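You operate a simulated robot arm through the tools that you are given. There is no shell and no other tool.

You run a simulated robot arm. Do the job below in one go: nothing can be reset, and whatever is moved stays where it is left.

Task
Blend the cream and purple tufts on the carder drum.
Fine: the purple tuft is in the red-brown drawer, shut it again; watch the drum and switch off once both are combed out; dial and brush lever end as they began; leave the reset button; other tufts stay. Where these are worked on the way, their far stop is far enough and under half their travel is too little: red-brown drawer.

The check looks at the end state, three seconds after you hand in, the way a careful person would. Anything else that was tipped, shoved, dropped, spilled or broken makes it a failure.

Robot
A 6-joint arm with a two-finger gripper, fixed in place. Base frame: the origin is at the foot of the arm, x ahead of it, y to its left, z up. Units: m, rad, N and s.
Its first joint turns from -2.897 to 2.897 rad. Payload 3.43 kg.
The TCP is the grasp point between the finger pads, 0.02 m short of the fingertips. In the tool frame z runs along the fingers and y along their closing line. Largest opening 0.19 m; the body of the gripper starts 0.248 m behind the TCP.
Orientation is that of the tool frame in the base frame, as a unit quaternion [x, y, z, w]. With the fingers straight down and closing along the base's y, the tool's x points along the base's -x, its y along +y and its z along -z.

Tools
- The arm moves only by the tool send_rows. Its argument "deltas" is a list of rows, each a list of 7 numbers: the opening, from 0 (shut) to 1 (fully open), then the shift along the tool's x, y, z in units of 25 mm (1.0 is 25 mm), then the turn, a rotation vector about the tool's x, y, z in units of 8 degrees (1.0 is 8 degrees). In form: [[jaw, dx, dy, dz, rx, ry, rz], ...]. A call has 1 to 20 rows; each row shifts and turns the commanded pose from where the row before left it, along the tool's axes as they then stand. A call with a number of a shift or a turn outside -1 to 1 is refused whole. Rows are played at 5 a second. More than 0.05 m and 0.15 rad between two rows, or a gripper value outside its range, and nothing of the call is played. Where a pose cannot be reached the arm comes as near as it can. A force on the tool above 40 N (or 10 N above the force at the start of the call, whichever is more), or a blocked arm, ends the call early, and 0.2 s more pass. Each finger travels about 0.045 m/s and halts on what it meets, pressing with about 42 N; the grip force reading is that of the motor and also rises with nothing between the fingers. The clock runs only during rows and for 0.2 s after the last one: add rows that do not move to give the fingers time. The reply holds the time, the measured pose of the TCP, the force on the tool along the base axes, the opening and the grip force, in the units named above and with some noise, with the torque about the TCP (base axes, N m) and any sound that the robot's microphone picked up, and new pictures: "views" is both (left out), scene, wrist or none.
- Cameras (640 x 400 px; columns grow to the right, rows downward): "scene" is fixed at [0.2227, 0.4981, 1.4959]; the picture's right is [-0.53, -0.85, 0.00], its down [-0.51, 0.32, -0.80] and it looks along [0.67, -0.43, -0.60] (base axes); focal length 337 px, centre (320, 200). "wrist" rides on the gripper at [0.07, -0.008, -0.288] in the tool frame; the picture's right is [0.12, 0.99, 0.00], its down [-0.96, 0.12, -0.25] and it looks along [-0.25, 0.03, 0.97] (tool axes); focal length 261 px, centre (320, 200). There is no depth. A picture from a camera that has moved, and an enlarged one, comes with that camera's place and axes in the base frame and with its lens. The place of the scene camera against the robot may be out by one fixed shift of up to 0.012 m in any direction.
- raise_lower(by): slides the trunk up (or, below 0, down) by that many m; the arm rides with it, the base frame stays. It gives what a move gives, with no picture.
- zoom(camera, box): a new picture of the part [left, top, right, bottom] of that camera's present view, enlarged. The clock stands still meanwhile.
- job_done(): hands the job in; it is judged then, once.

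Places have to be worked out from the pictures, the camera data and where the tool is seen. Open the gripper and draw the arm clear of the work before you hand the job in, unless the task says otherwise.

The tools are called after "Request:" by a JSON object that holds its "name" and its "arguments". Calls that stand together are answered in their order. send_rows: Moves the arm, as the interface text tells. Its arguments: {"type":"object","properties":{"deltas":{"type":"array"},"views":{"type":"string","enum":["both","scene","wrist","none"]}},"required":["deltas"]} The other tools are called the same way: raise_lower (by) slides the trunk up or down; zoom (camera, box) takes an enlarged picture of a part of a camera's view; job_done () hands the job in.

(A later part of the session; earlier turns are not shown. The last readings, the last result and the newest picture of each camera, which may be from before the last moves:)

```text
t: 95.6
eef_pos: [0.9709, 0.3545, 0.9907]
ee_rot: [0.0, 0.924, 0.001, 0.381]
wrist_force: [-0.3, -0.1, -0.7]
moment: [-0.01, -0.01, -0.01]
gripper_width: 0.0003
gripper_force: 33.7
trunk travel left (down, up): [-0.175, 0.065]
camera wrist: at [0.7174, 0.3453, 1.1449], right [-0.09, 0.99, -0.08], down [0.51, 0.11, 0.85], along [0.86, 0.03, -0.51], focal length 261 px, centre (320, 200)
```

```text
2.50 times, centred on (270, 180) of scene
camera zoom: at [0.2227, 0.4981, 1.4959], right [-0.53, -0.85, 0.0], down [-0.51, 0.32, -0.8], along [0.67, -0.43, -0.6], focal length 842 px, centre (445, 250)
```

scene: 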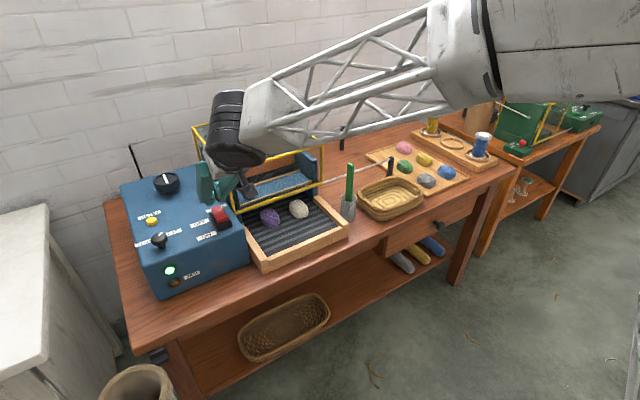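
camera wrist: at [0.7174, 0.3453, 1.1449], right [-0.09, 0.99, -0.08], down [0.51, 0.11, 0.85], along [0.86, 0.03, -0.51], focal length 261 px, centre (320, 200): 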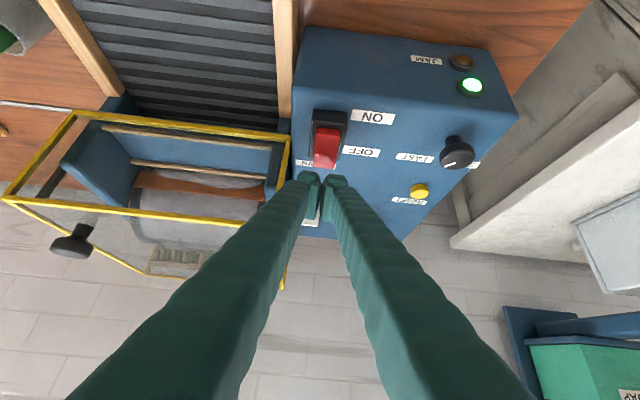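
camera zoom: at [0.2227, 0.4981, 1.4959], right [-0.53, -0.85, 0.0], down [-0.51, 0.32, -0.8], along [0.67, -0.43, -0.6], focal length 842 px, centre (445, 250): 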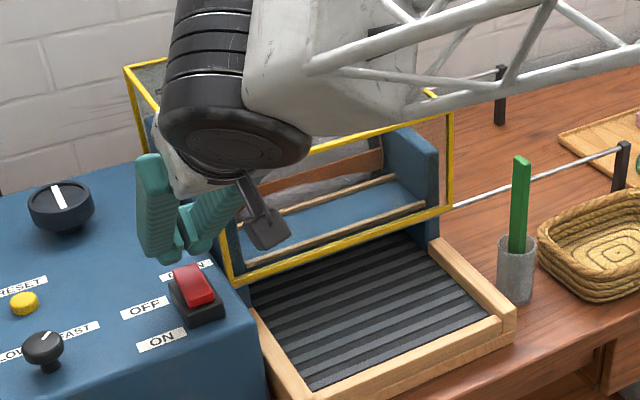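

The drum layer looks grey-lavender but still lumpy. I wait just a moment more to see how it develops.

Request:
{"name": "send_rows", "arguments": {"deltas": [[0.0, 0, 0, 0, 0, 0, 0], [0.0, 0, 0, 0, 0, 0, 0]], "views": "wrist"}}

Request:
{"name": "zoom", "arguments": {"camera": "wrist", "box": [110, 110, 290, 290]}}

```text
t: 96.2
eef_pos: [0.9701, 0.3543, 0.9904]
ee_rot: [0.0, 0.925, 0.001, 0.381]
wrist_force: [0.1, 0.9, -1.0]
moment: [0.01, 0.0, -0.01]
gripper_width: 0.0
gripper_force: 34.9
trunk travel left (down, up): [-0.175, 0.065]
camera wrist: at [0.7174, 0.3453, 1.1449], right [-0.09, 0.99, -0.08], down [0.51, 0.11, 0.85], along [0.86, 0.03, -0.51], focal length 261 px, centre (320, 200)
```

wrist: 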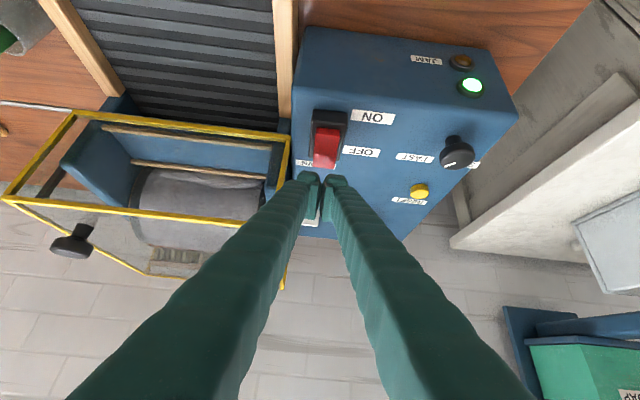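

```text
2.22 times, centred on (200, 200) of wrist
camera zoom: at [0.7174, 0.3453, 1.1449], right [-0.09, 0.99, -0.08], down [0.51, 0.11, 0.85], along [0.86, 0.03, -0.51], focal length 579 px, centre (587, 200)
```

zoom: 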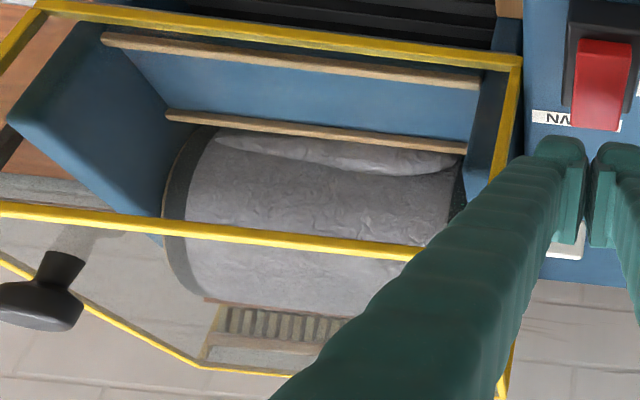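

A grey fibre bulge still shows at the drum's feed side, below the bar. I look closer and step on briefly.

Request:
{"name": "zoom", "arguments": {"camera": "wrist", "box": [145, 150, 265, 225]}}

Request:
{"name": "send_rows", "arguments": {"deltas": [[0.0, 0, 0, 0, 0, 0, 0], [0.0, 0, 0, 0, 0, 0, 0]], "views": "wrist"}}

Request:
{"name": "zoom", "arguments": {"camera": "wrist", "box": [145, 150, 265, 225]}}

```text
5.33 times, centred on (205, 188) of wrist
camera zoom: at [0.7174, 0.3453, 1.1449], right [-0.09, 0.99, -0.08], down [0.51, 0.11, 0.85], along [0.86, 0.03, -0.51], focal length 1390 px, centre (933, 267)
```

zoom: 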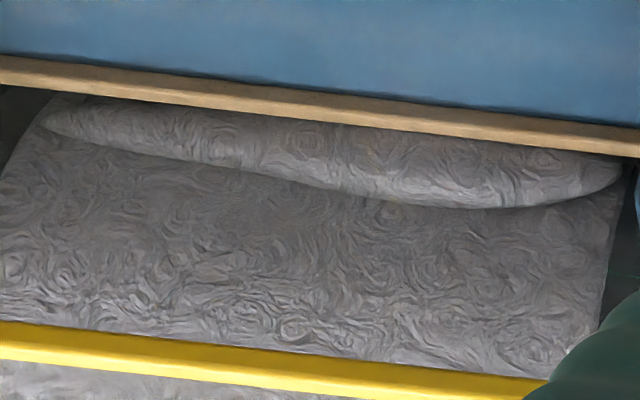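

```text
t: 96.8
eef_pos: [0.9699, 0.355, 0.9913]
ee_rot: [0.0, 0.924, 0.001, 0.381]
wrist_force: [0.1, -0.2, 0.5]
moment: [-0.02, 0.01, 0.02]
gripper_width: 0.0
gripper_force: 33.9
trunk travel left (down, up): [-0.175, 0.065]
camera wrist: at [0.7174, 0.3453, 1.1449], right [-0.09, 0.99, -0.08], down [0.51, 0.11, 0.85], along [0.86, 0.03, -0.51], focal length 261 px, centre (320, 200)
```

wrist: 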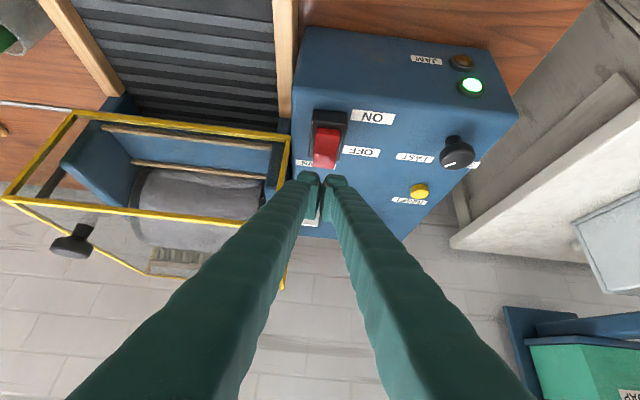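

```text
5.33 times, centred on (205, 188) of wrist
camera zoom: at [0.7174, 0.3453, 1.1449], right [-0.09, 0.99, -0.08], down [0.51, 0.11, 0.85], along [0.86, 0.03, -0.51], focal length 1390 px, centre (933, 267)
```

zoom: 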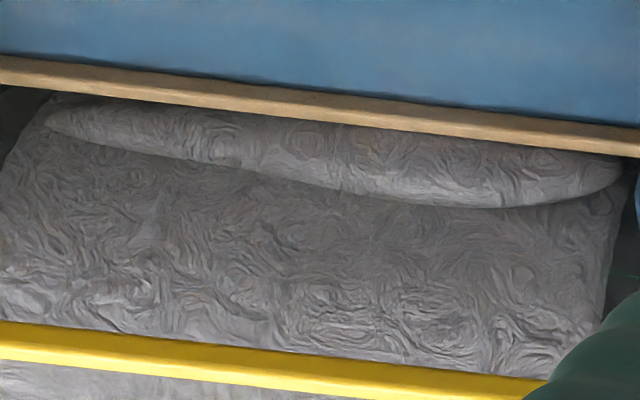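

No visible change in 0.6 s: layer still swirled and grey. I continue in 1 s steps, watching for change.

Request:
{"name": "send_rows", "arguments": {"deltas": [[0.0, 0, 0, 0, 0, 0, 0], [0.0, 0, 0, 0, 0, 0, 0], [0.0, 0, 0, 0, 0, 0, 0]], "views": "wrist"}}

Request:
{"name": "zoom", "arguments": {"camera": "wrist", "box": [145, 150, 265, 225]}}

```text
t: 97.6
eef_pos: [0.9706, 0.3546, 0.991]
ee_rot: [0.001, 0.925, 0.001, 0.381]
wrist_force: [-0.3, 0.4, 0.5]
moment: [0.01, 0.0, 0.01]
gripper_width: 0.0
gripper_force: 34.7
trunk travel left (down, up): [-0.175, 0.065]
camera wrist: at [0.7174, 0.3453, 1.1449], right [-0.09, 0.99, -0.08], down [0.51, 0.11, 0.85], along [0.86, 0.03, -0.51], focal length 261 px, centre (320, 200)
```

wrist: 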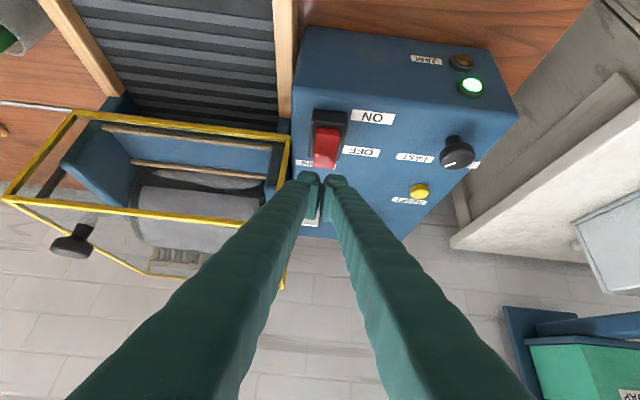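

```text
5.33 times, centred on (205, 188) of wrist
camera zoom: at [0.7174, 0.3453, 1.1449], right [-0.09, 0.99, -0.08], down [0.51, 0.11, 0.85], along [0.86, 0.03, -0.51], focal length 1390 px, centre (933, 267)
```

zoom: 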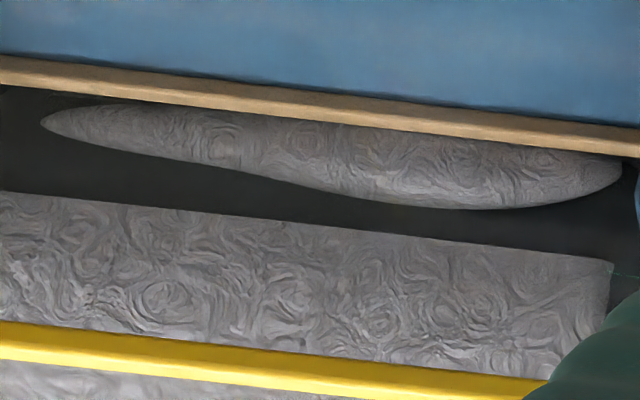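

The drum turns with part bare and part covered, and a separate lump sits at the feed side. I keep stepping with a wider zoom to follow the coverage.

Request:
{"name": "send_rows", "arguments": {"deltas": [[0.0, 0, 0, 0, 0, 0, 0], [0.0, 0, 0, 0, 0, 0, 0]], "views": "wrist"}}

Request:
{"name": "zoom", "arguments": {"camera": "wrist", "box": [120, 140, 280, 270]}}

Request:
{"name": "zoom", "arguments": {"camera": "scene", "box": [230, 130, 340, 215]}}

```text
t: 98.2
eef_pos: [0.9694, 0.3538, 0.9899]
ee_rot: [0.0, 0.924, 0.001, 0.381]
wrist_force: [0.5, -0.5, 0.1]
moment: [-0.01, 0.02, -0.03]
gripper_width: 0.0
gripper_force: 34.0
trunk travel left (down, up): [-0.175, 0.065]
camera wrist: at [0.7174, 0.3453, 1.1449], right [-0.09, 0.99, -0.08], down [0.51, 0.11, 0.85], along [0.86, 0.03, -0.51], focal length 261 px, centre (320, 200)
```

wrist: 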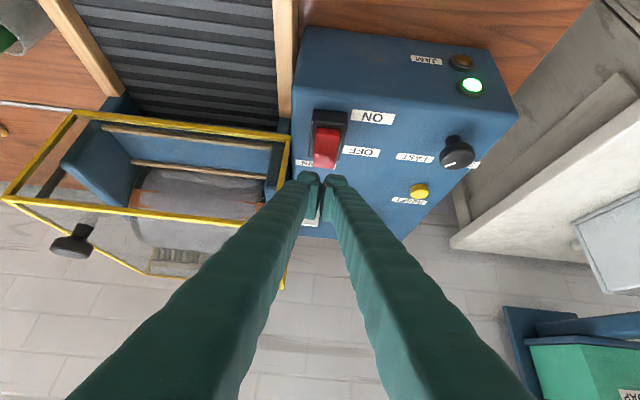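

```text
3.08 times, centred on (200, 205) of wrist
camera zoom: at [0.7174, 0.3453, 1.1449], right [-0.09, 0.99, -0.08], down [0.51, 0.11, 0.85], along [0.86, 0.03, -0.51], focal length 802 px, centre (689, 185)
```

zoom: 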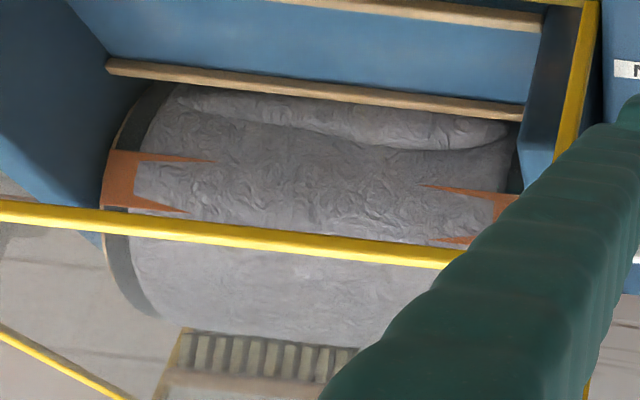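

```text
4.71 times, centred on (285, 172) of scene
camera zoom: at [0.2227, 0.4981, 1.4959], right [-0.53, -0.85, 0.0], down [-0.51, 0.32, -0.8], along [0.67, -0.43, -0.6], focal length 1585 px, centre (485, 329)
```

zoom: 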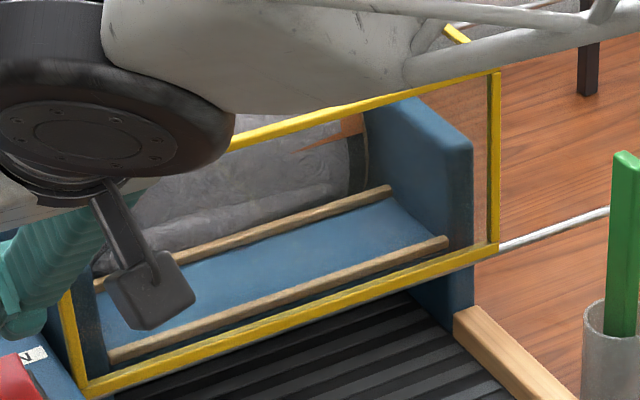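

The fibre layer is thickening over the drum's strip; the lump at the feed side remains, so it isn't finished. I keep stepping.

Request:
{"name": "send_rows", "arguments": {"deltas": [[0.0, 0, 0, 0, 0, 0, 0], [0.0, 0, 0, 0, 0, 0, 0], [0.0, 0, 0, 0, 0, 0, 0]], "views": "wrist"}}

Request:
{"name": "zoom", "arguments": {"camera": "wrist", "box": [120, 140, 280, 270]}}

```text
t: 99.0
eef_pos: [0.9687, 0.3531, 0.9906]
ee_rot: [0.0, 0.925, 0.002, 0.381]
wrist_force: [-0.5, 0.4, -0.7]
moment: [-0.02, 0.02, 0.03]
gripper_width: 0.0
gripper_force: 33.9
trunk travel left (down, up): [-0.175, 0.065]
camera wrist: at [0.7174, 0.3453, 1.1449], right [-0.09, 0.99, -0.08], down [0.51, 0.11, 0.85], along [0.86, 0.03, -0.51], focal length 261 px, centre (320, 200)
```

wrist: 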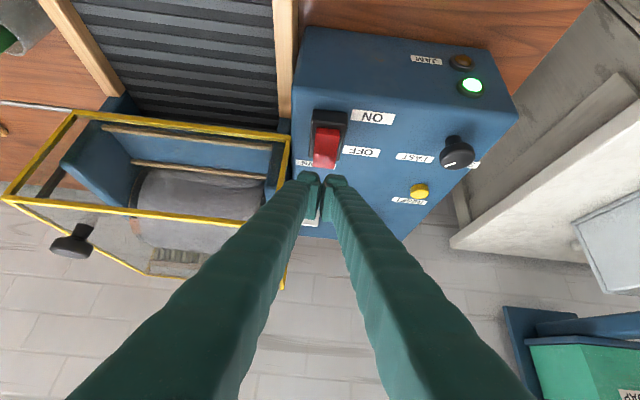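

```text
3.08 times, centred on (200, 205) of wrist
camera zoom: at [0.7174, 0.3453, 1.1449], right [-0.09, 0.99, -0.08], down [0.51, 0.11, 0.85], along [0.86, 0.03, -0.51], focal length 802 px, centre (689, 185)
```

zoom: 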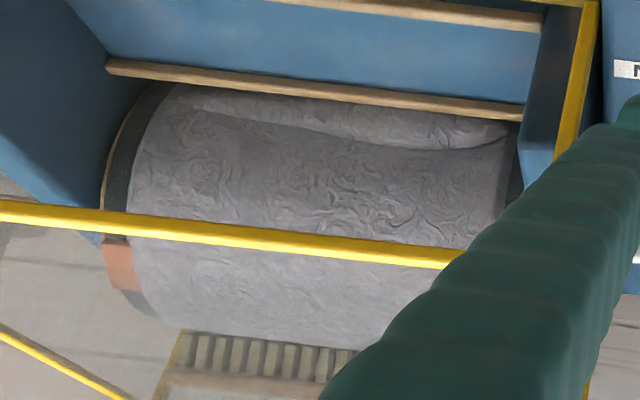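

The layer now hides the strip. I compare the lump with the earlier close-up using the same zoom box.

Request:
{"name": "zoom", "arguments": {"camera": "wrist", "box": [145, 150, 265, 225]}}

Request:
{"name": "zoom", "arguments": {"camera": "scene", "box": [230, 130, 340, 215]}}

```text
5.33 times, centred on (205, 188) of wrist
camera zoom: at [0.7174, 0.3453, 1.1449], right [-0.09, 0.99, -0.08], down [0.51, 0.11, 0.85], along [0.86, 0.03, -0.51], focal length 1390 px, centre (933, 267)
```

zoom: 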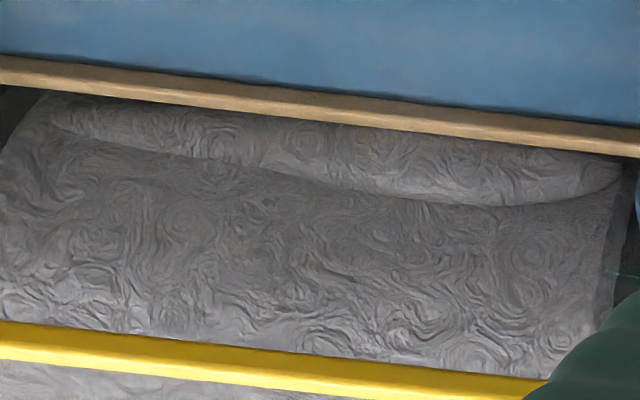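

```text
4.71 times, centred on (285, 172) of scene
camera zoom: at [0.2227, 0.4981, 1.4959], right [-0.53, -0.85, 0.0], down [-0.51, 0.32, -0.8], along [0.67, -0.43, -0.6], focal length 1585 px, centre (485, 329)
```

zoom: 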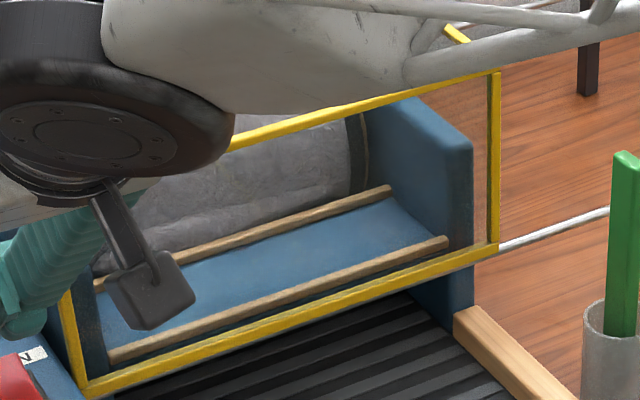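

The lump is slowly being absorbed as the layer thickens. I keep stepping 0.6 s at a time.

Request:
{"name": "send_rows", "arguments": {"deltas": [[0.0, 0, 0, 0, 0, 0, 0], [0.0, 0, 0, 0, 0, 0, 0]], "views": "wrist"}}

Request:
{"name": "zoom", "arguments": {"camera": "wrist", "box": [120, 140, 280, 270]}}

Request:
{"name": "zoom", "arguments": {"camera": "wrist", "box": [145, 150, 265, 225]}}

```text
t: 99.6
eef_pos: [0.9706, 0.3552, 0.9897]
ee_rot: [0.0, 0.924, 0.002, 0.382]
wrist_force: [0.2, -0.6, 0.4]
moment: [0.01, -0.04, 0.02]
gripper_width: 0.0002
gripper_force: 33.8
trunk travel left (down, up): [-0.175, 0.065]
camera wrist: at [0.7174, 0.3453, 1.1449], right [-0.09, 0.99, -0.08], down [0.51, 0.11, 0.85], along [0.86, 0.03, -0.51], focal length 261 px, centre (320, 200)
```

wrist: 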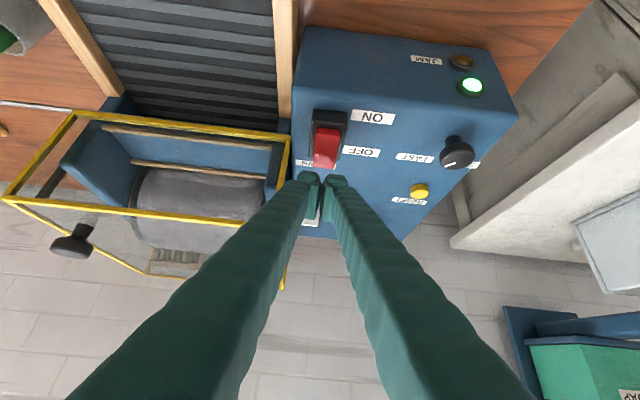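

```text
3.08 times, centred on (200, 205) of wrist
camera zoom: at [0.7174, 0.3453, 1.1449], right [-0.09, 0.99, -0.08], down [0.51, 0.11, 0.85], along [0.86, 0.03, -0.51], focal length 802 px, centre (689, 185)
```

zoom: 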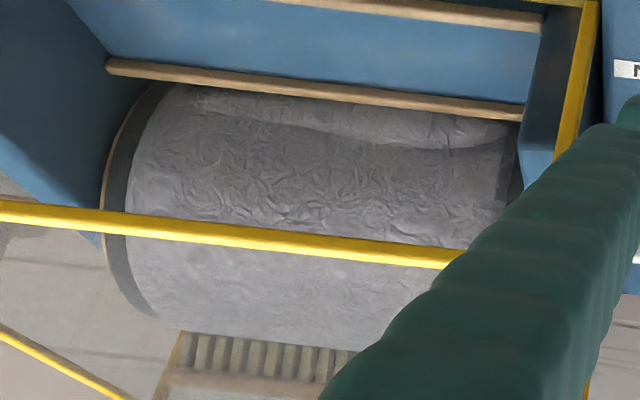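

```text
5.33 times, centred on (205, 188) of wrist
camera zoom: at [0.7174, 0.3453, 1.1449], right [-0.09, 0.99, -0.08], down [0.51, 0.11, 0.85], along [0.86, 0.03, -0.51], focal length 1390 px, centre (933, 267)
```

zoom: 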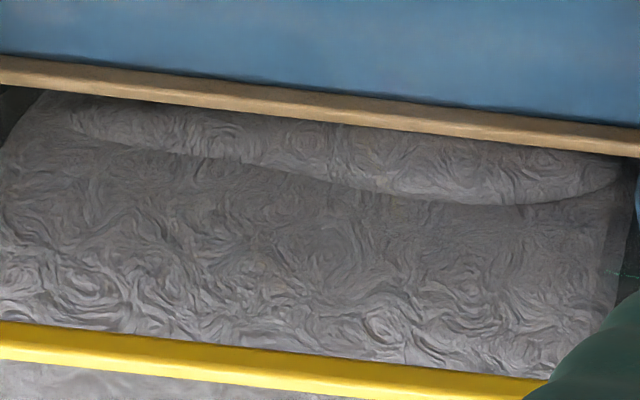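

Still progressing: the lump's visible part shrinks as the layer grows. I continue.

Request:
{"name": "send_rows", "arguments": {"deltas": [[0.0, 0, 0, 0, 0, 0, 0], [0.0, 0, 0, 0, 0, 0, 0], [0.0, 0, 0, 0, 0, 0, 0]], "views": "wrist"}}

Request:
{"name": "zoom", "arguments": {"camera": "wrist", "box": [120, 140, 280, 270]}}

Request:
{"name": "zoom", "arguments": {"camera": "wrist", "box": [145, 150, 265, 225]}}

```text
t: 100.4
eef_pos: [0.9694, 0.3542, 0.992]
ee_rot: [0.0, 0.925, 0.002, 0.381]
wrist_force: [-0.2, 0.2, 1.3]
moment: [0.01, 0.0, -0.01]
gripper_width: 0.0002
gripper_force: 34.5
trunk travel left (down, up): [-0.175, 0.065]
camera wrist: at [0.7174, 0.3453, 1.1449], right [-0.09, 0.99, -0.08], down [0.51, 0.11, 0.85], along [0.86, 0.03, -0.51], focal length 261 px, centre (320, 200)
```

wrist: 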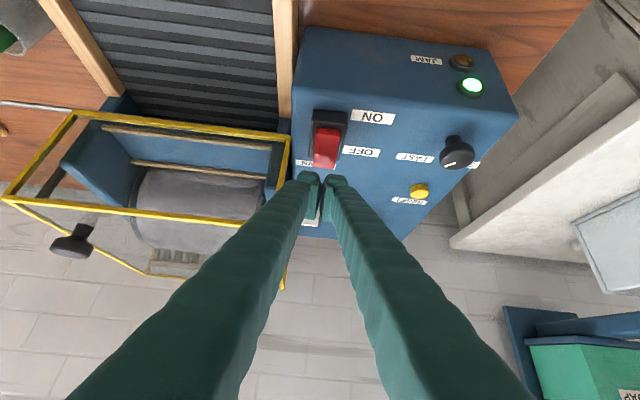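

```text
3.08 times, centred on (200, 205) of wrist
camera zoom: at [0.7174, 0.3453, 1.1449], right [-0.09, 0.99, -0.08], down [0.51, 0.11, 0.85], along [0.86, 0.03, -0.51], focal length 802 px, centre (689, 185)
```

zoom: 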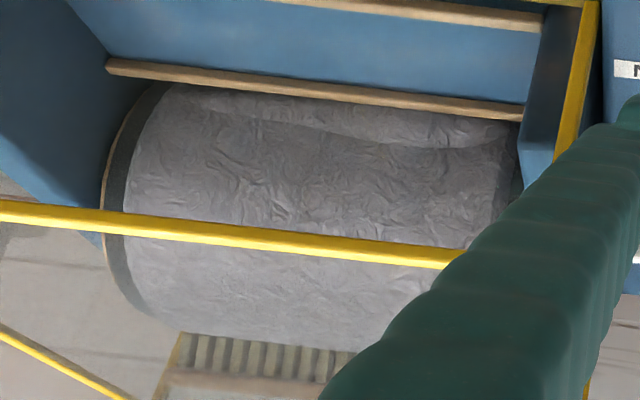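

```text
5.33 times, centred on (205, 188) of wrist
camera zoom: at [0.7174, 0.3453, 1.1449], right [-0.09, 0.99, -0.08], down [0.51, 0.11, 0.85], along [0.86, 0.03, -0.51], focal length 1390 px, centre (933, 267)
```

zoom: 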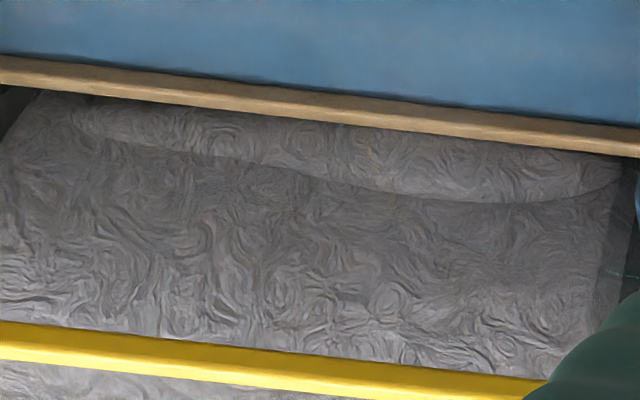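

Gradual progress continues and JAM stays dark. I step on about 1 s.

Request:
{"name": "send_rows", "arguments": {"deltas": [[0.0, 0, 0, 0, 0, 0, 0], [0.0, 0, 0, 0, 0, 0, 0], [0.0, 0, 0, 0, 0, 0, 0], [0.0, 0, 0, 0, 0, 0, 0]], "views": "wrist"}}

Request:
{"name": "zoom", "arguments": {"camera": "wrist", "box": [120, 140, 280, 270]}}

Request:
{"name": "zoom", "arguments": {"camera": "wrist", "box": [145, 150, 265, 225]}}

```text
t: 101.4
eef_pos: [0.9697, 0.3546, 0.9913]
ee_rot: [0.0, 0.924, 0.001, 0.381]
wrist_force: [-1.0, -0.5, -0.7]
moment: [0.01, 0.01, -0.01]
gripper_width: 0.0
gripper_force: 33.9
trunk travel left (down, up): [-0.175, 0.065]
camera wrist: at [0.7174, 0.3453, 1.1449], right [-0.09, 0.99, -0.08], down [0.51, 0.11, 0.85], along [0.86, 0.03, -0.51], focal length 261 px, centre (320, 200)
```

wrist: 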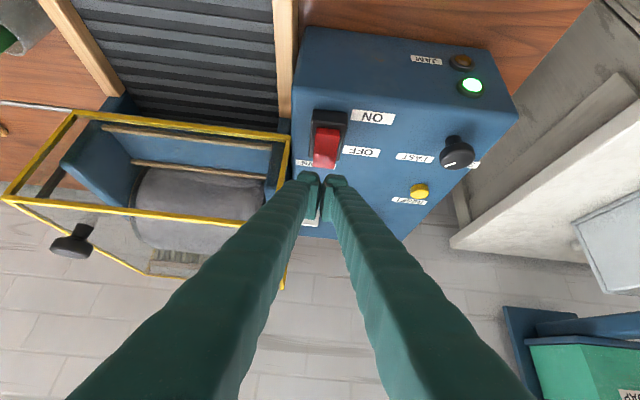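

```text
3.08 times, centred on (200, 205) of wrist
camera zoom: at [0.7174, 0.3453, 1.1449], right [-0.09, 0.99, -0.08], down [0.51, 0.11, 0.85], along [0.86, 0.03, -0.51], focal length 802 px, centre (689, 185)
```

zoom: 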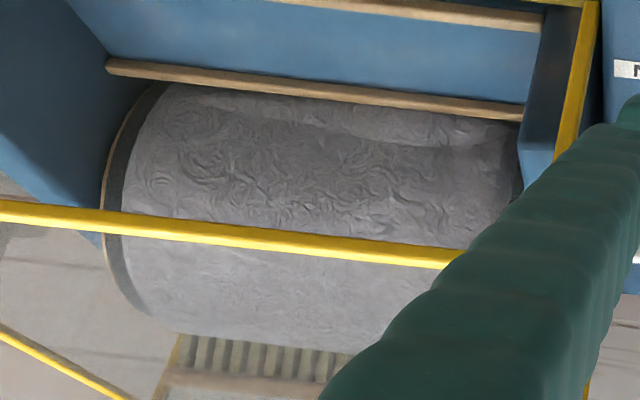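

```text
5.33 times, centred on (205, 188) of wrist
camera zoom: at [0.7174, 0.3453, 1.1449], right [-0.09, 0.99, -0.08], down [0.51, 0.11, 0.85], along [0.86, 0.03, -0.51], focal length 1390 px, centre (933, 267)
```

zoom: 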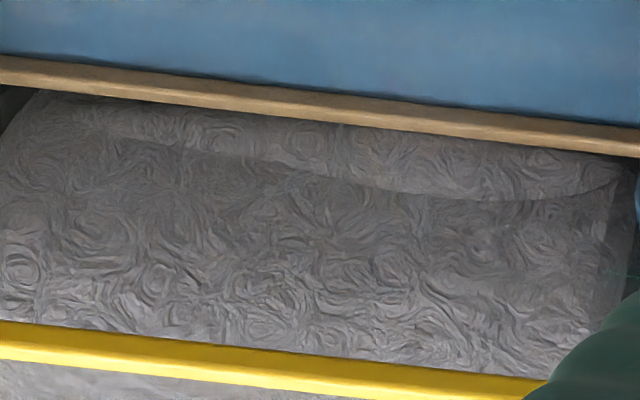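

The lump fades gradually from the left; there's a way to go. I take slightly longer steps.

Request:
{"name": "send_rows", "arguments": {"deltas": [[0.0, 0, 0, 0, 0, 0, 0], [0.0, 0, 0, 0, 0, 0, 0], [0.0, 0, 0, 0, 0, 0, 0], [0.0, 0, 0, 0, 0, 0, 0], [0.0, 0, 0, 0, 0, 0, 0], [0.0, 0, 0, 0, 0, 0, 0]], "views": "wrist"}}

Request:
{"name": "zoom", "arguments": {"camera": "wrist", "box": [120, 140, 280, 270]}}

Request:
{"name": "zoom", "arguments": {"camera": "wrist", "box": [145, 150, 265, 225]}}

```text
t: 102.8
eef_pos: [0.9702, 0.3542, 0.9918]
ee_rot: [0.0, 0.925, 0.001, 0.381]
wrist_force: [-0.6, 0.3, -0.3]
moment: [-0.02, -0.01, -0.02]
gripper_width: 0.0001
gripper_force: 34.5
trunk travel left (down, up): [-0.175, 0.065]
camera wrist: at [0.7174, 0.3453, 1.1449], right [-0.09, 0.99, -0.08], down [0.51, 0.11, 0.85], along [0.86, 0.03, -0.51], focal length 261 px, centre (320, 200)
```

wrist: 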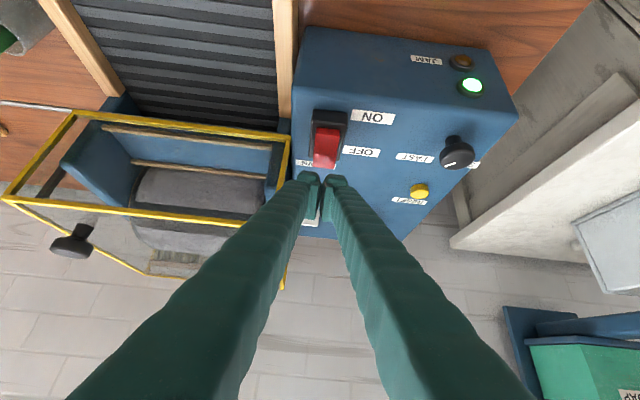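

```text
3.08 times, centred on (200, 205) of wrist
camera zoom: at [0.7174, 0.3453, 1.1449], right [-0.09, 0.99, -0.08], down [0.51, 0.11, 0.85], along [0.86, 0.03, -0.51], focal length 802 px, centre (689, 185)
```

zoom: 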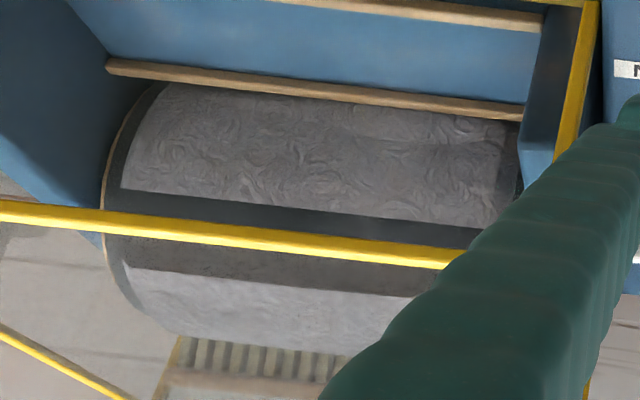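

```text
5.33 times, centred on (205, 188) of wrist
camera zoom: at [0.7174, 0.3453, 1.1449], right [-0.09, 0.99, -0.08], down [0.51, 0.11, 0.85], along [0.86, 0.03, -0.51], focal length 1390 px, centre (933, 267)
```

zoom: 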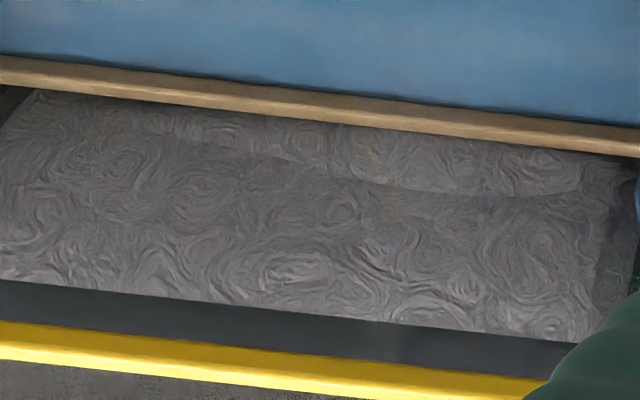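

The lump is now faint; almost combed in. I go back to shorter steps.

Request:
{"name": "send_rows", "arguments": {"deltas": [[0.0, 0, 0, 0, 0, 0, 0], [0.0, 0, 0, 0, 0, 0, 0], [0.0, 0, 0, 0, 0, 0, 0], [0.0, 0, 0, 0, 0, 0, 0]], "views": "wrist"}}

Request:
{"name": "zoom", "arguments": {"camera": "wrist", "box": [120, 140, 280, 270]}}

Request:
{"name": "zoom", "arguments": {"camera": "wrist", "box": [145, 150, 265, 225]}}

Request:
{"name": "zoom", "arguments": {"camera": "scene", "box": [230, 130, 340, 215]}}

```text
t: 103.8
eef_pos: [0.9704, 0.3547, 0.9916]
ee_rot: [0.0, 0.924, 0.001, 0.381]
wrist_force: [-0.7, -0.2, -0.7]
moment: [-0.01, 0.0, 0.03]
gripper_width: 0.0
gripper_force: 34.2
trunk travel left (down, up): [-0.175, 0.065]
camera wrist: at [0.7174, 0.3453, 1.1449], right [-0.09, 0.99, -0.08], down [0.51, 0.11, 0.85], along [0.86, 0.03, -0.51], focal length 261 px, centre (320, 200)
```

wrist: 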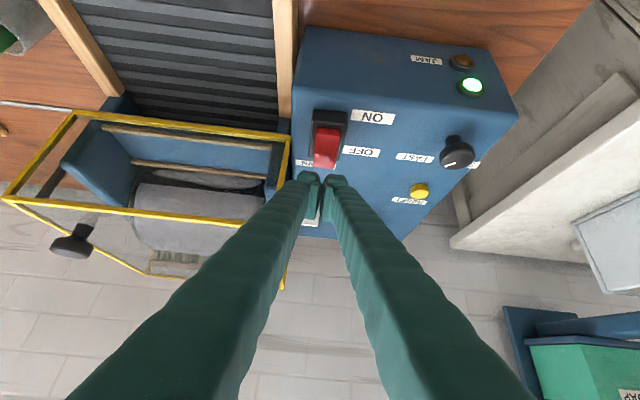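

```text
3.08 times, centred on (200, 205) of wrist
camera zoom: at [0.7174, 0.3453, 1.1449], right [-0.09, 0.99, -0.08], down [0.51, 0.11, 0.85], along [0.86, 0.03, -0.51], focal length 802 px, centre (689, 185)
```

zoom: 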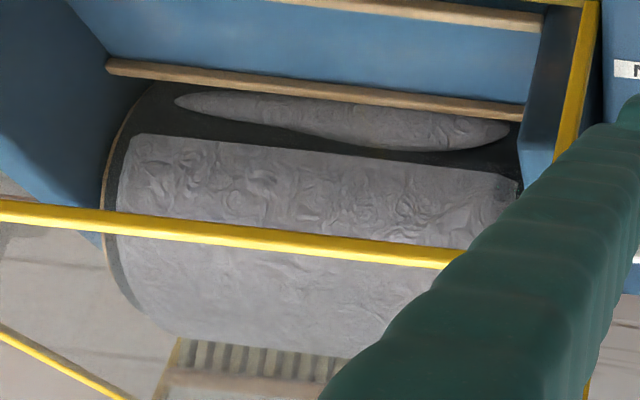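

```text
5.33 times, centred on (205, 188) of wrist
camera zoom: at [0.7174, 0.3453, 1.1449], right [-0.09, 0.99, -0.08], down [0.51, 0.11, 0.85], along [0.86, 0.03, -0.51], focal length 1390 px, centre (933, 267)
```

zoom: 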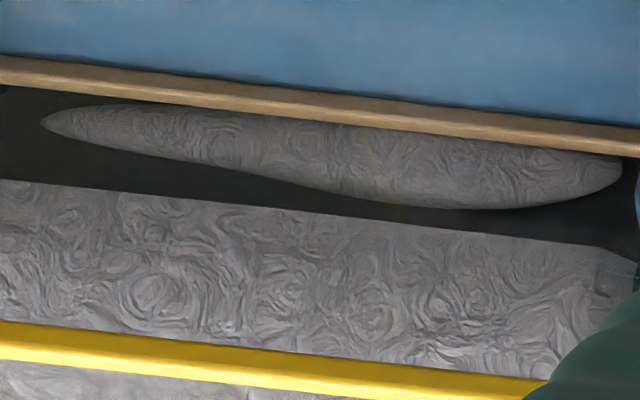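

```text
4.71 times, centred on (285, 172) of scene
camera zoom: at [0.2227, 0.4981, 1.4959], right [-0.53, -0.85, 0.0], down [-0.51, 0.32, -0.8], along [0.67, -0.43, -0.6], focal length 1585 px, centre (485, 329)
```

zoom: 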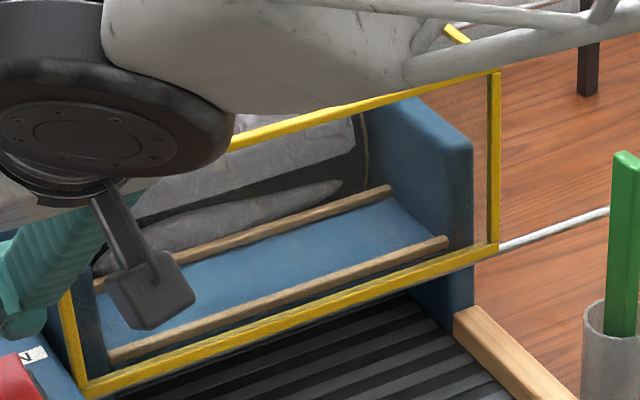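

The bare gap reveals the lump is actually unchanged at the feed side while the layer on the drum keeps growing, so combing isn't complete. I continue in 1 s steps.

Request:
{"name": "send_rows", "arguments": {"deltas": [[0.0, 0, 0, 0, 0, 0, 0], [0.0, 0, 0, 0, 0, 0, 0], [0.0, 0, 0, 0, 0, 0, 0], [0.0, 0, 0, 0, 0, 0, 0]], "views": "wrist"}}

Request:
{"name": "zoom", "arguments": {"camera": "wrist", "box": [120, 140, 280, 270]}}

Request:
{"name": "zoom", "arguments": {"camera": "wrist", "box": [145, 150, 265, 225]}}

Request:
{"name": "zoom", "arguments": {"camera": "scene", "box": [230, 130, 340, 215]}}

```text
t: 104.8
eef_pos: [0.9705, 0.3534, 0.991]
ee_rot: [0.0, 0.925, 0.002, 0.381]
wrist_force: [-0.3, 0.4, 1.3]
moment: [0.02, 0.01, 0.03]
gripper_width: 0.0002
gripper_force: 34.2
trunk travel left (down, up): [-0.175, 0.065]
camera wrist: at [0.7174, 0.3453, 1.1449], right [-0.09, 0.99, -0.08], down [0.51, 0.11, 0.85], along [0.86, 0.03, -0.51], focal length 261 px, centre (320, 200)
```

wrist: 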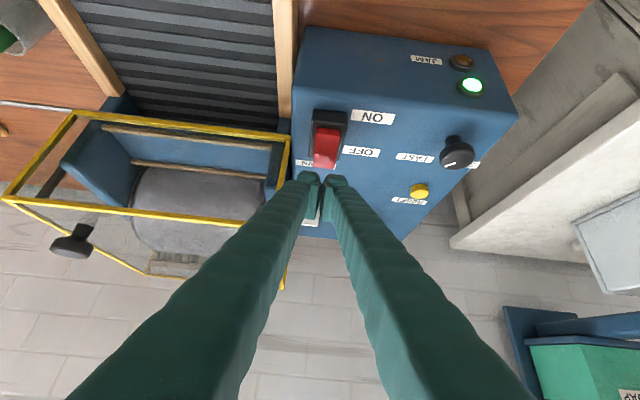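

```text
3.08 times, centred on (200, 205) of wrist
camera zoom: at [0.7174, 0.3453, 1.1449], right [-0.09, 0.99, -0.08], down [0.51, 0.11, 0.85], along [0.86, 0.03, -0.51], focal length 802 px, centre (689, 185)
```

zoom: 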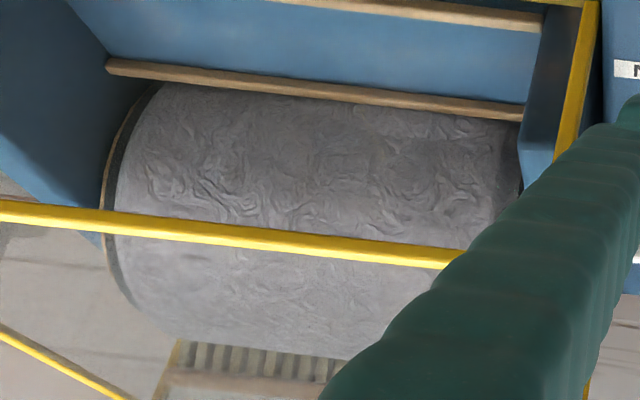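

```text
5.33 times, centred on (205, 188) of wrist
camera zoom: at [0.7174, 0.3453, 1.1449], right [-0.09, 0.99, -0.08], down [0.51, 0.11, 0.85], along [0.86, 0.03, -0.51], focal length 1390 px, centre (933, 267)
```

zoom: 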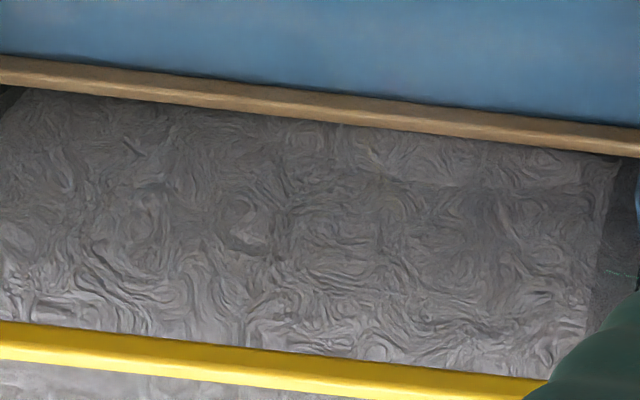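

```text
4.71 times, centred on (285, 172) of scene
camera zoom: at [0.2227, 0.4981, 1.4959], right [-0.53, -0.85, 0.0], down [-0.51, 0.32, -0.8], along [0.67, -0.43, -0.6], focal length 1585 px, centre (485, 329)
```

zoom: 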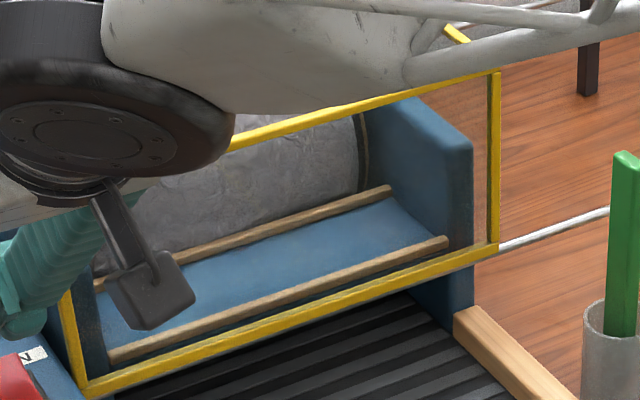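

The layer keeps widening and thickening (left edge creeping toward the end ring). I continue at 1 s steps, comparing edge position and waiting for the gap to show the feed side again.

Request:
{"name": "send_rows", "arguments": {"deltas": [[0.0, 0, 0, 0, 0, 0, 0], [0.0, 0, 0, 0, 0, 0, 0], [0.0, 0, 0, 0, 0, 0, 0], [0.0, 0, 0, 0, 0, 0, 0]], "views": "wrist"}}

Request:
{"name": "zoom", "arguments": {"camera": "wrist", "box": [120, 140, 280, 270]}}

Request:
{"name": "zoom", "arguments": {"camera": "wrist", "box": [145, 150, 265, 225]}}

```text
t: 105.8
eef_pos: [0.9701, 0.3535, 0.9911]
ee_rot: [0.001, 0.925, 0.0, 0.381]
wrist_force: [0.6, -0.4, -0.2]
moment: [0.0, 0.0, 0.02]
gripper_width: 0.0001
gripper_force: 34.1
trunk travel left (down, up): [-0.175, 0.065]
camera wrist: at [0.7174, 0.3453, 1.1449], right [-0.09, 0.99, -0.08], down [0.51, 0.11, 0.85], along [0.86, 0.03, -0.51], focal length 261 px, centre (320, 200)
```

wrist: 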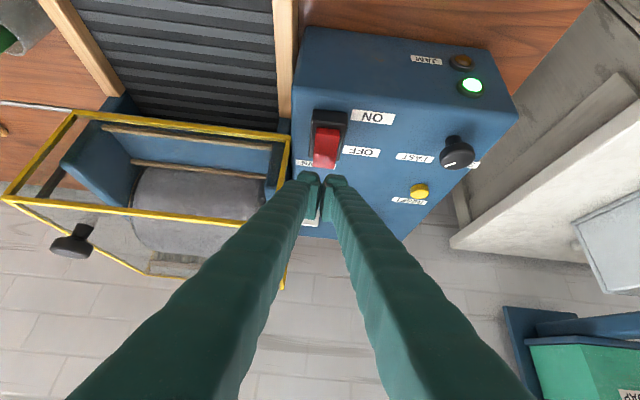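

```text
3.08 times, centred on (200, 205) of wrist
camera zoom: at [0.7174, 0.3453, 1.1449], right [-0.09, 0.99, -0.08], down [0.51, 0.11, 0.85], along [0.86, 0.03, -0.51], focal length 802 px, centre (689, 185)
```

zoom: 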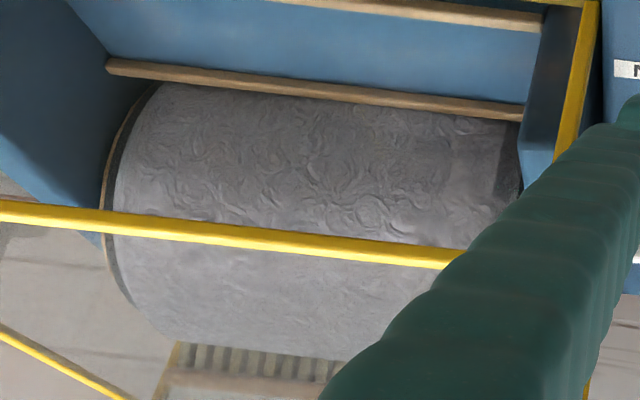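

```text
5.33 times, centred on (205, 188) of wrist
camera zoom: at [0.7174, 0.3453, 1.1449], right [-0.09, 0.99, -0.08], down [0.51, 0.11, 0.85], along [0.86, 0.03, -0.51], focal length 1390 px, centre (933, 267)
```

zoom: 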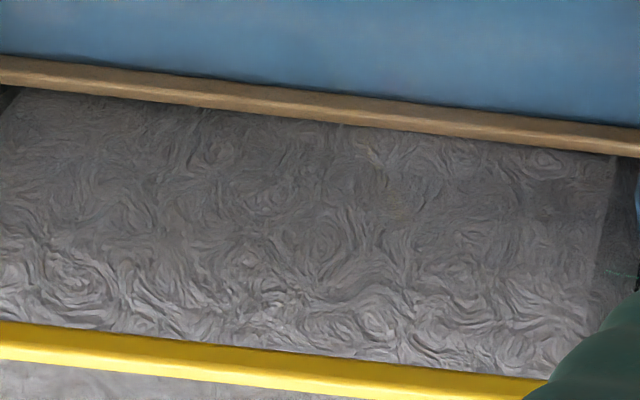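

Growth continues slowly; I keep watching until it stops.

Request:
{"name": "send_rows", "arguments": {"deltas": [[0.0, 0, 0, 0, 0, 0, 0], [0.0, 0, 0, 0, 0, 0, 0], [0.0, 0, 0, 0, 0, 0, 0], [0.0, 0, 0, 0, 0, 0, 0]], "views": "wrist"}}

Request:
{"name": "zoom", "arguments": {"camera": "wrist", "box": [120, 140, 280, 270]}}

Request:
{"name": "zoom", "arguments": {"camera": "wrist", "box": [145, 150, 265, 225]}}

```text
t: 106.8
eef_pos: [0.9696, 0.3554, 0.9909]
ee_rot: [0.0, 0.925, 0.001, 0.381]
wrist_force: [0.2, 0.3, 0.4]
moment: [-0.02, -0.01, -0.02]
gripper_width: 0.0
gripper_force: 34.9
trunk travel left (down, up): [-0.175, 0.065]
camera wrist: at [0.7174, 0.3453, 1.1449], right [-0.09, 0.99, -0.08], down [0.51, 0.11, 0.85], along [0.86, 0.03, -0.51], focal length 261 px, centre (320, 200)
```

wrist: 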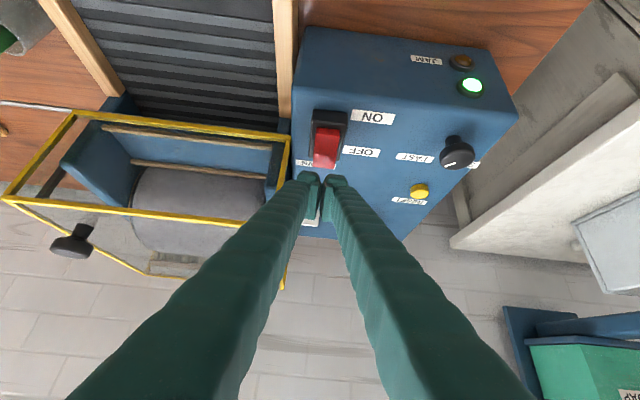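

```text
3.08 times, centred on (200, 205) of wrist
camera zoom: at [0.7174, 0.3453, 1.1449], right [-0.09, 0.99, -0.08], down [0.51, 0.11, 0.85], along [0.86, 0.03, -0.51], focal length 802 px, centre (689, 185)
```

zoom: 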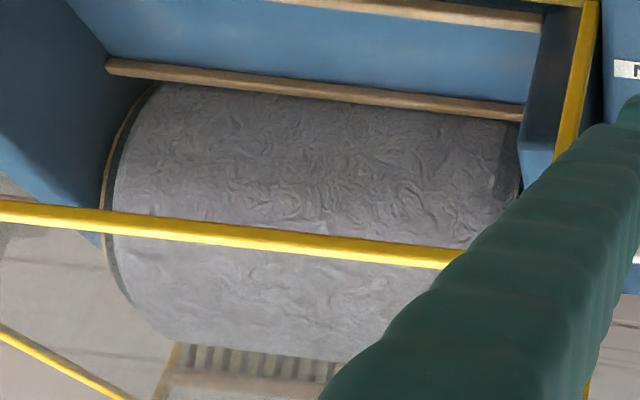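

```text
5.33 times, centred on (205, 188) of wrist
camera zoom: at [0.7174, 0.3453, 1.1449], right [-0.09, 0.99, -0.08], down [0.51, 0.11, 0.85], along [0.86, 0.03, -0.51], focal length 1390 px, centre (933, 267)
```

zoom: 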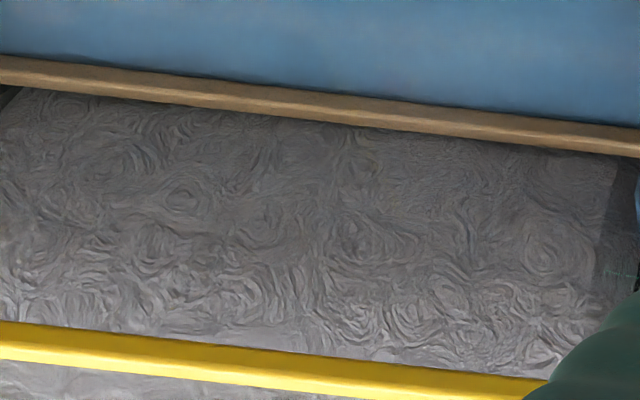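

The lump is no longer visible. I take short steps to see the gap again and check whether the lump has truly gone and the growth stopped.

Request:
{"name": "send_rows", "arguments": {"deltas": [[0.0, 0, 0, 0, 0, 0, 0], [0.0, 0, 0, 0, 0, 0, 0]], "views": "wrist"}}

Request:
{"name": "zoom", "arguments": {"camera": "wrist", "box": [120, 140, 280, 270]}}

Request:
{"name": "zoom", "arguments": {"camera": "scene", "box": [230, 130, 340, 215]}}

```text
t: 107.4
eef_pos: [0.9694, 0.3545, 0.9897]
ee_rot: [0.001, 0.924, 0.001, 0.382]
wrist_force: [0.2, 1.2, 0.2]
moment: [0.02, -0.02, -0.02]
gripper_width: 0.0001
gripper_force: 34.1
trunk travel left (down, up): [-0.175, 0.065]
camera wrist: at [0.7174, 0.3453, 1.1449], right [-0.09, 0.99, -0.08], down [0.51, 0.11, 0.85], along [0.86, 0.03, -0.51], focal length 261 px, centre (320, 200)
```

wrist: 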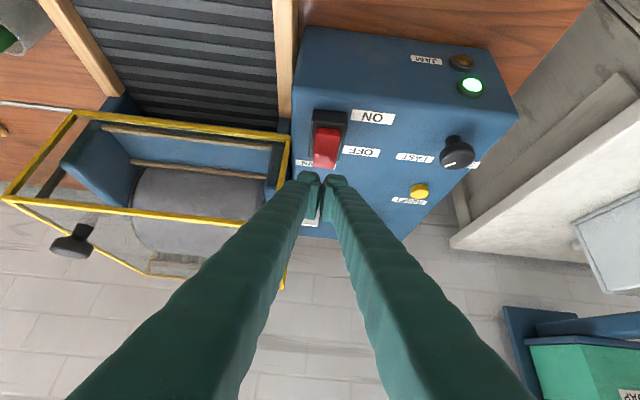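

```text
3.08 times, centred on (200, 205) of wrist
camera zoom: at [0.7174, 0.3453, 1.1449], right [-0.09, 0.99, -0.08], down [0.51, 0.11, 0.85], along [0.86, 0.03, -0.51], focal length 802 px, centre (689, 185)
```

zoom: 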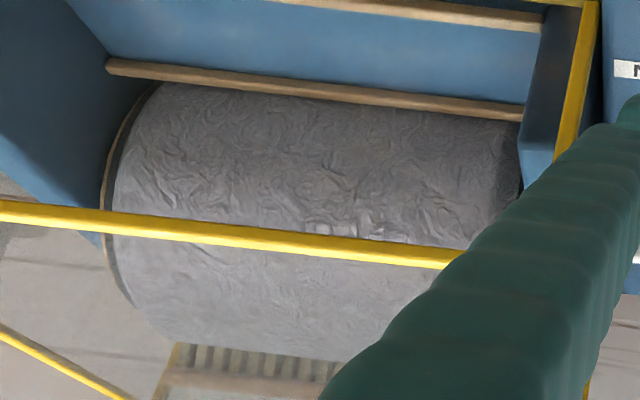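

```text
4.71 times, centred on (285, 172) of scene
camera zoom: at [0.2227, 0.4981, 1.4959], right [-0.53, -0.85, 0.0], down [-0.51, 0.32, -0.8], along [0.67, -0.43, -0.6], focal length 1585 px, centre (485, 329)
```

zoom: 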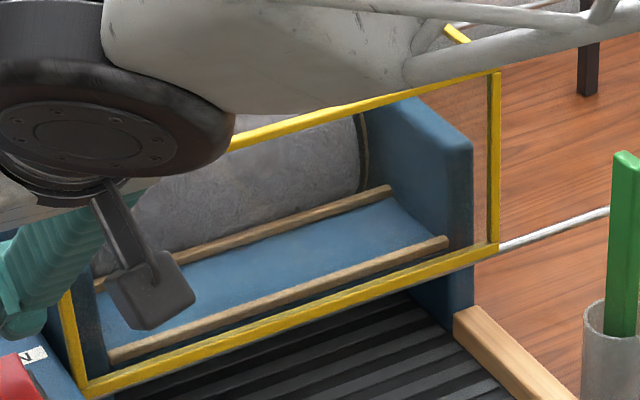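

The left edge looks the same as 0.6 s ago. I zoom on that edge now and after another short step to test for any more growth.

Request:
{"name": "zoom", "arguments": {"camera": "wrist", "box": [125, 160, 175, 200]}}

Request:
{"name": "send_rows", "arguments": {"deltas": [[0.0, 0, 0, 0, 0, 0, 0], [0.0, 0, 0, 0, 0, 0, 0]], "views": "wrist"}}

Request:
{"name": "zoom", "arguments": {"camera": "wrist", "box": [125, 160, 175, 200]}}

Request:
{"name": "zoom", "arguments": {"camera": "wrist", "box": [120, 140, 280, 270]}}

```text
10.00 times, centred on (150, 180) of wrist
camera zoom: at [0.7174, 0.3453, 1.1449], right [-0.09, 0.99, -0.08], down [0.51, 0.11, 0.85], along [0.86, 0.03, -0.51], focal length 2606 px, centre (2020, 400)
```

zoom: 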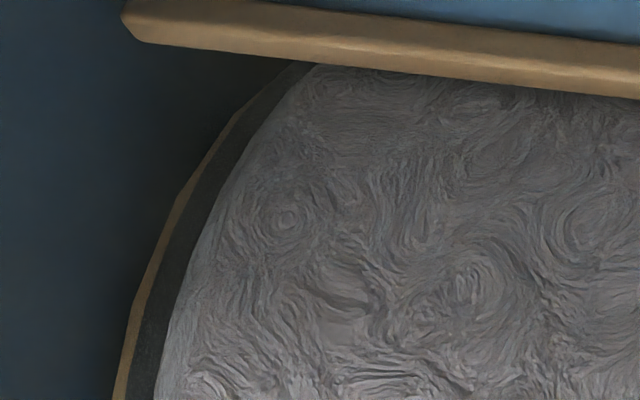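

```text
t: 108.0
eef_pos: [0.9712, 0.3535, 0.9912]
ee_rot: [0.0, 0.924, 0.002, 0.381]
wrist_force: [0.3, 0.0, 0.0]
moment: [0.0, -0.01, 0.01]
gripper_width: 0.0002
gripper_force: 34.2
trunk travel left (down, up): [-0.175, 0.065]
camera wrist: at [0.7174, 0.3453, 1.1449], right [-0.09, 0.99, -0.08], down [0.51, 0.11, 0.85], along [0.86, 0.03, -0.51], focal length 261 px, centre (320, 200)
```

wrist: 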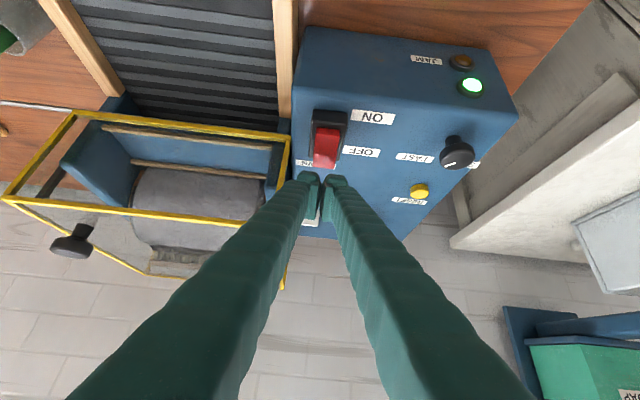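

```text
10.00 times, centred on (150, 180) of wrist
camera zoom: at [0.7174, 0.3453, 1.1449], right [-0.09, 0.99, -0.08], down [0.51, 0.11, 0.85], along [0.86, 0.03, -0.51], focal length 2606 px, centre (2020, 400)
```

zoom: 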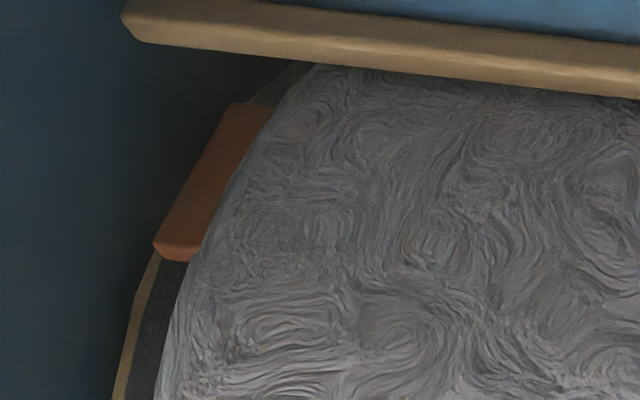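

```text
3.08 times, centred on (200, 205) of wrist
camera zoom: at [0.7174, 0.3453, 1.1449], right [-0.09, 0.99, -0.08], down [0.51, 0.11, 0.85], along [0.86, 0.03, -0.51], focal length 802 px, centre (689, 185)
```

zoom: 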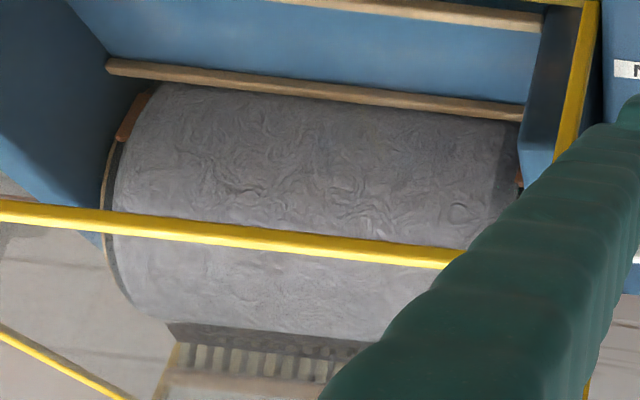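

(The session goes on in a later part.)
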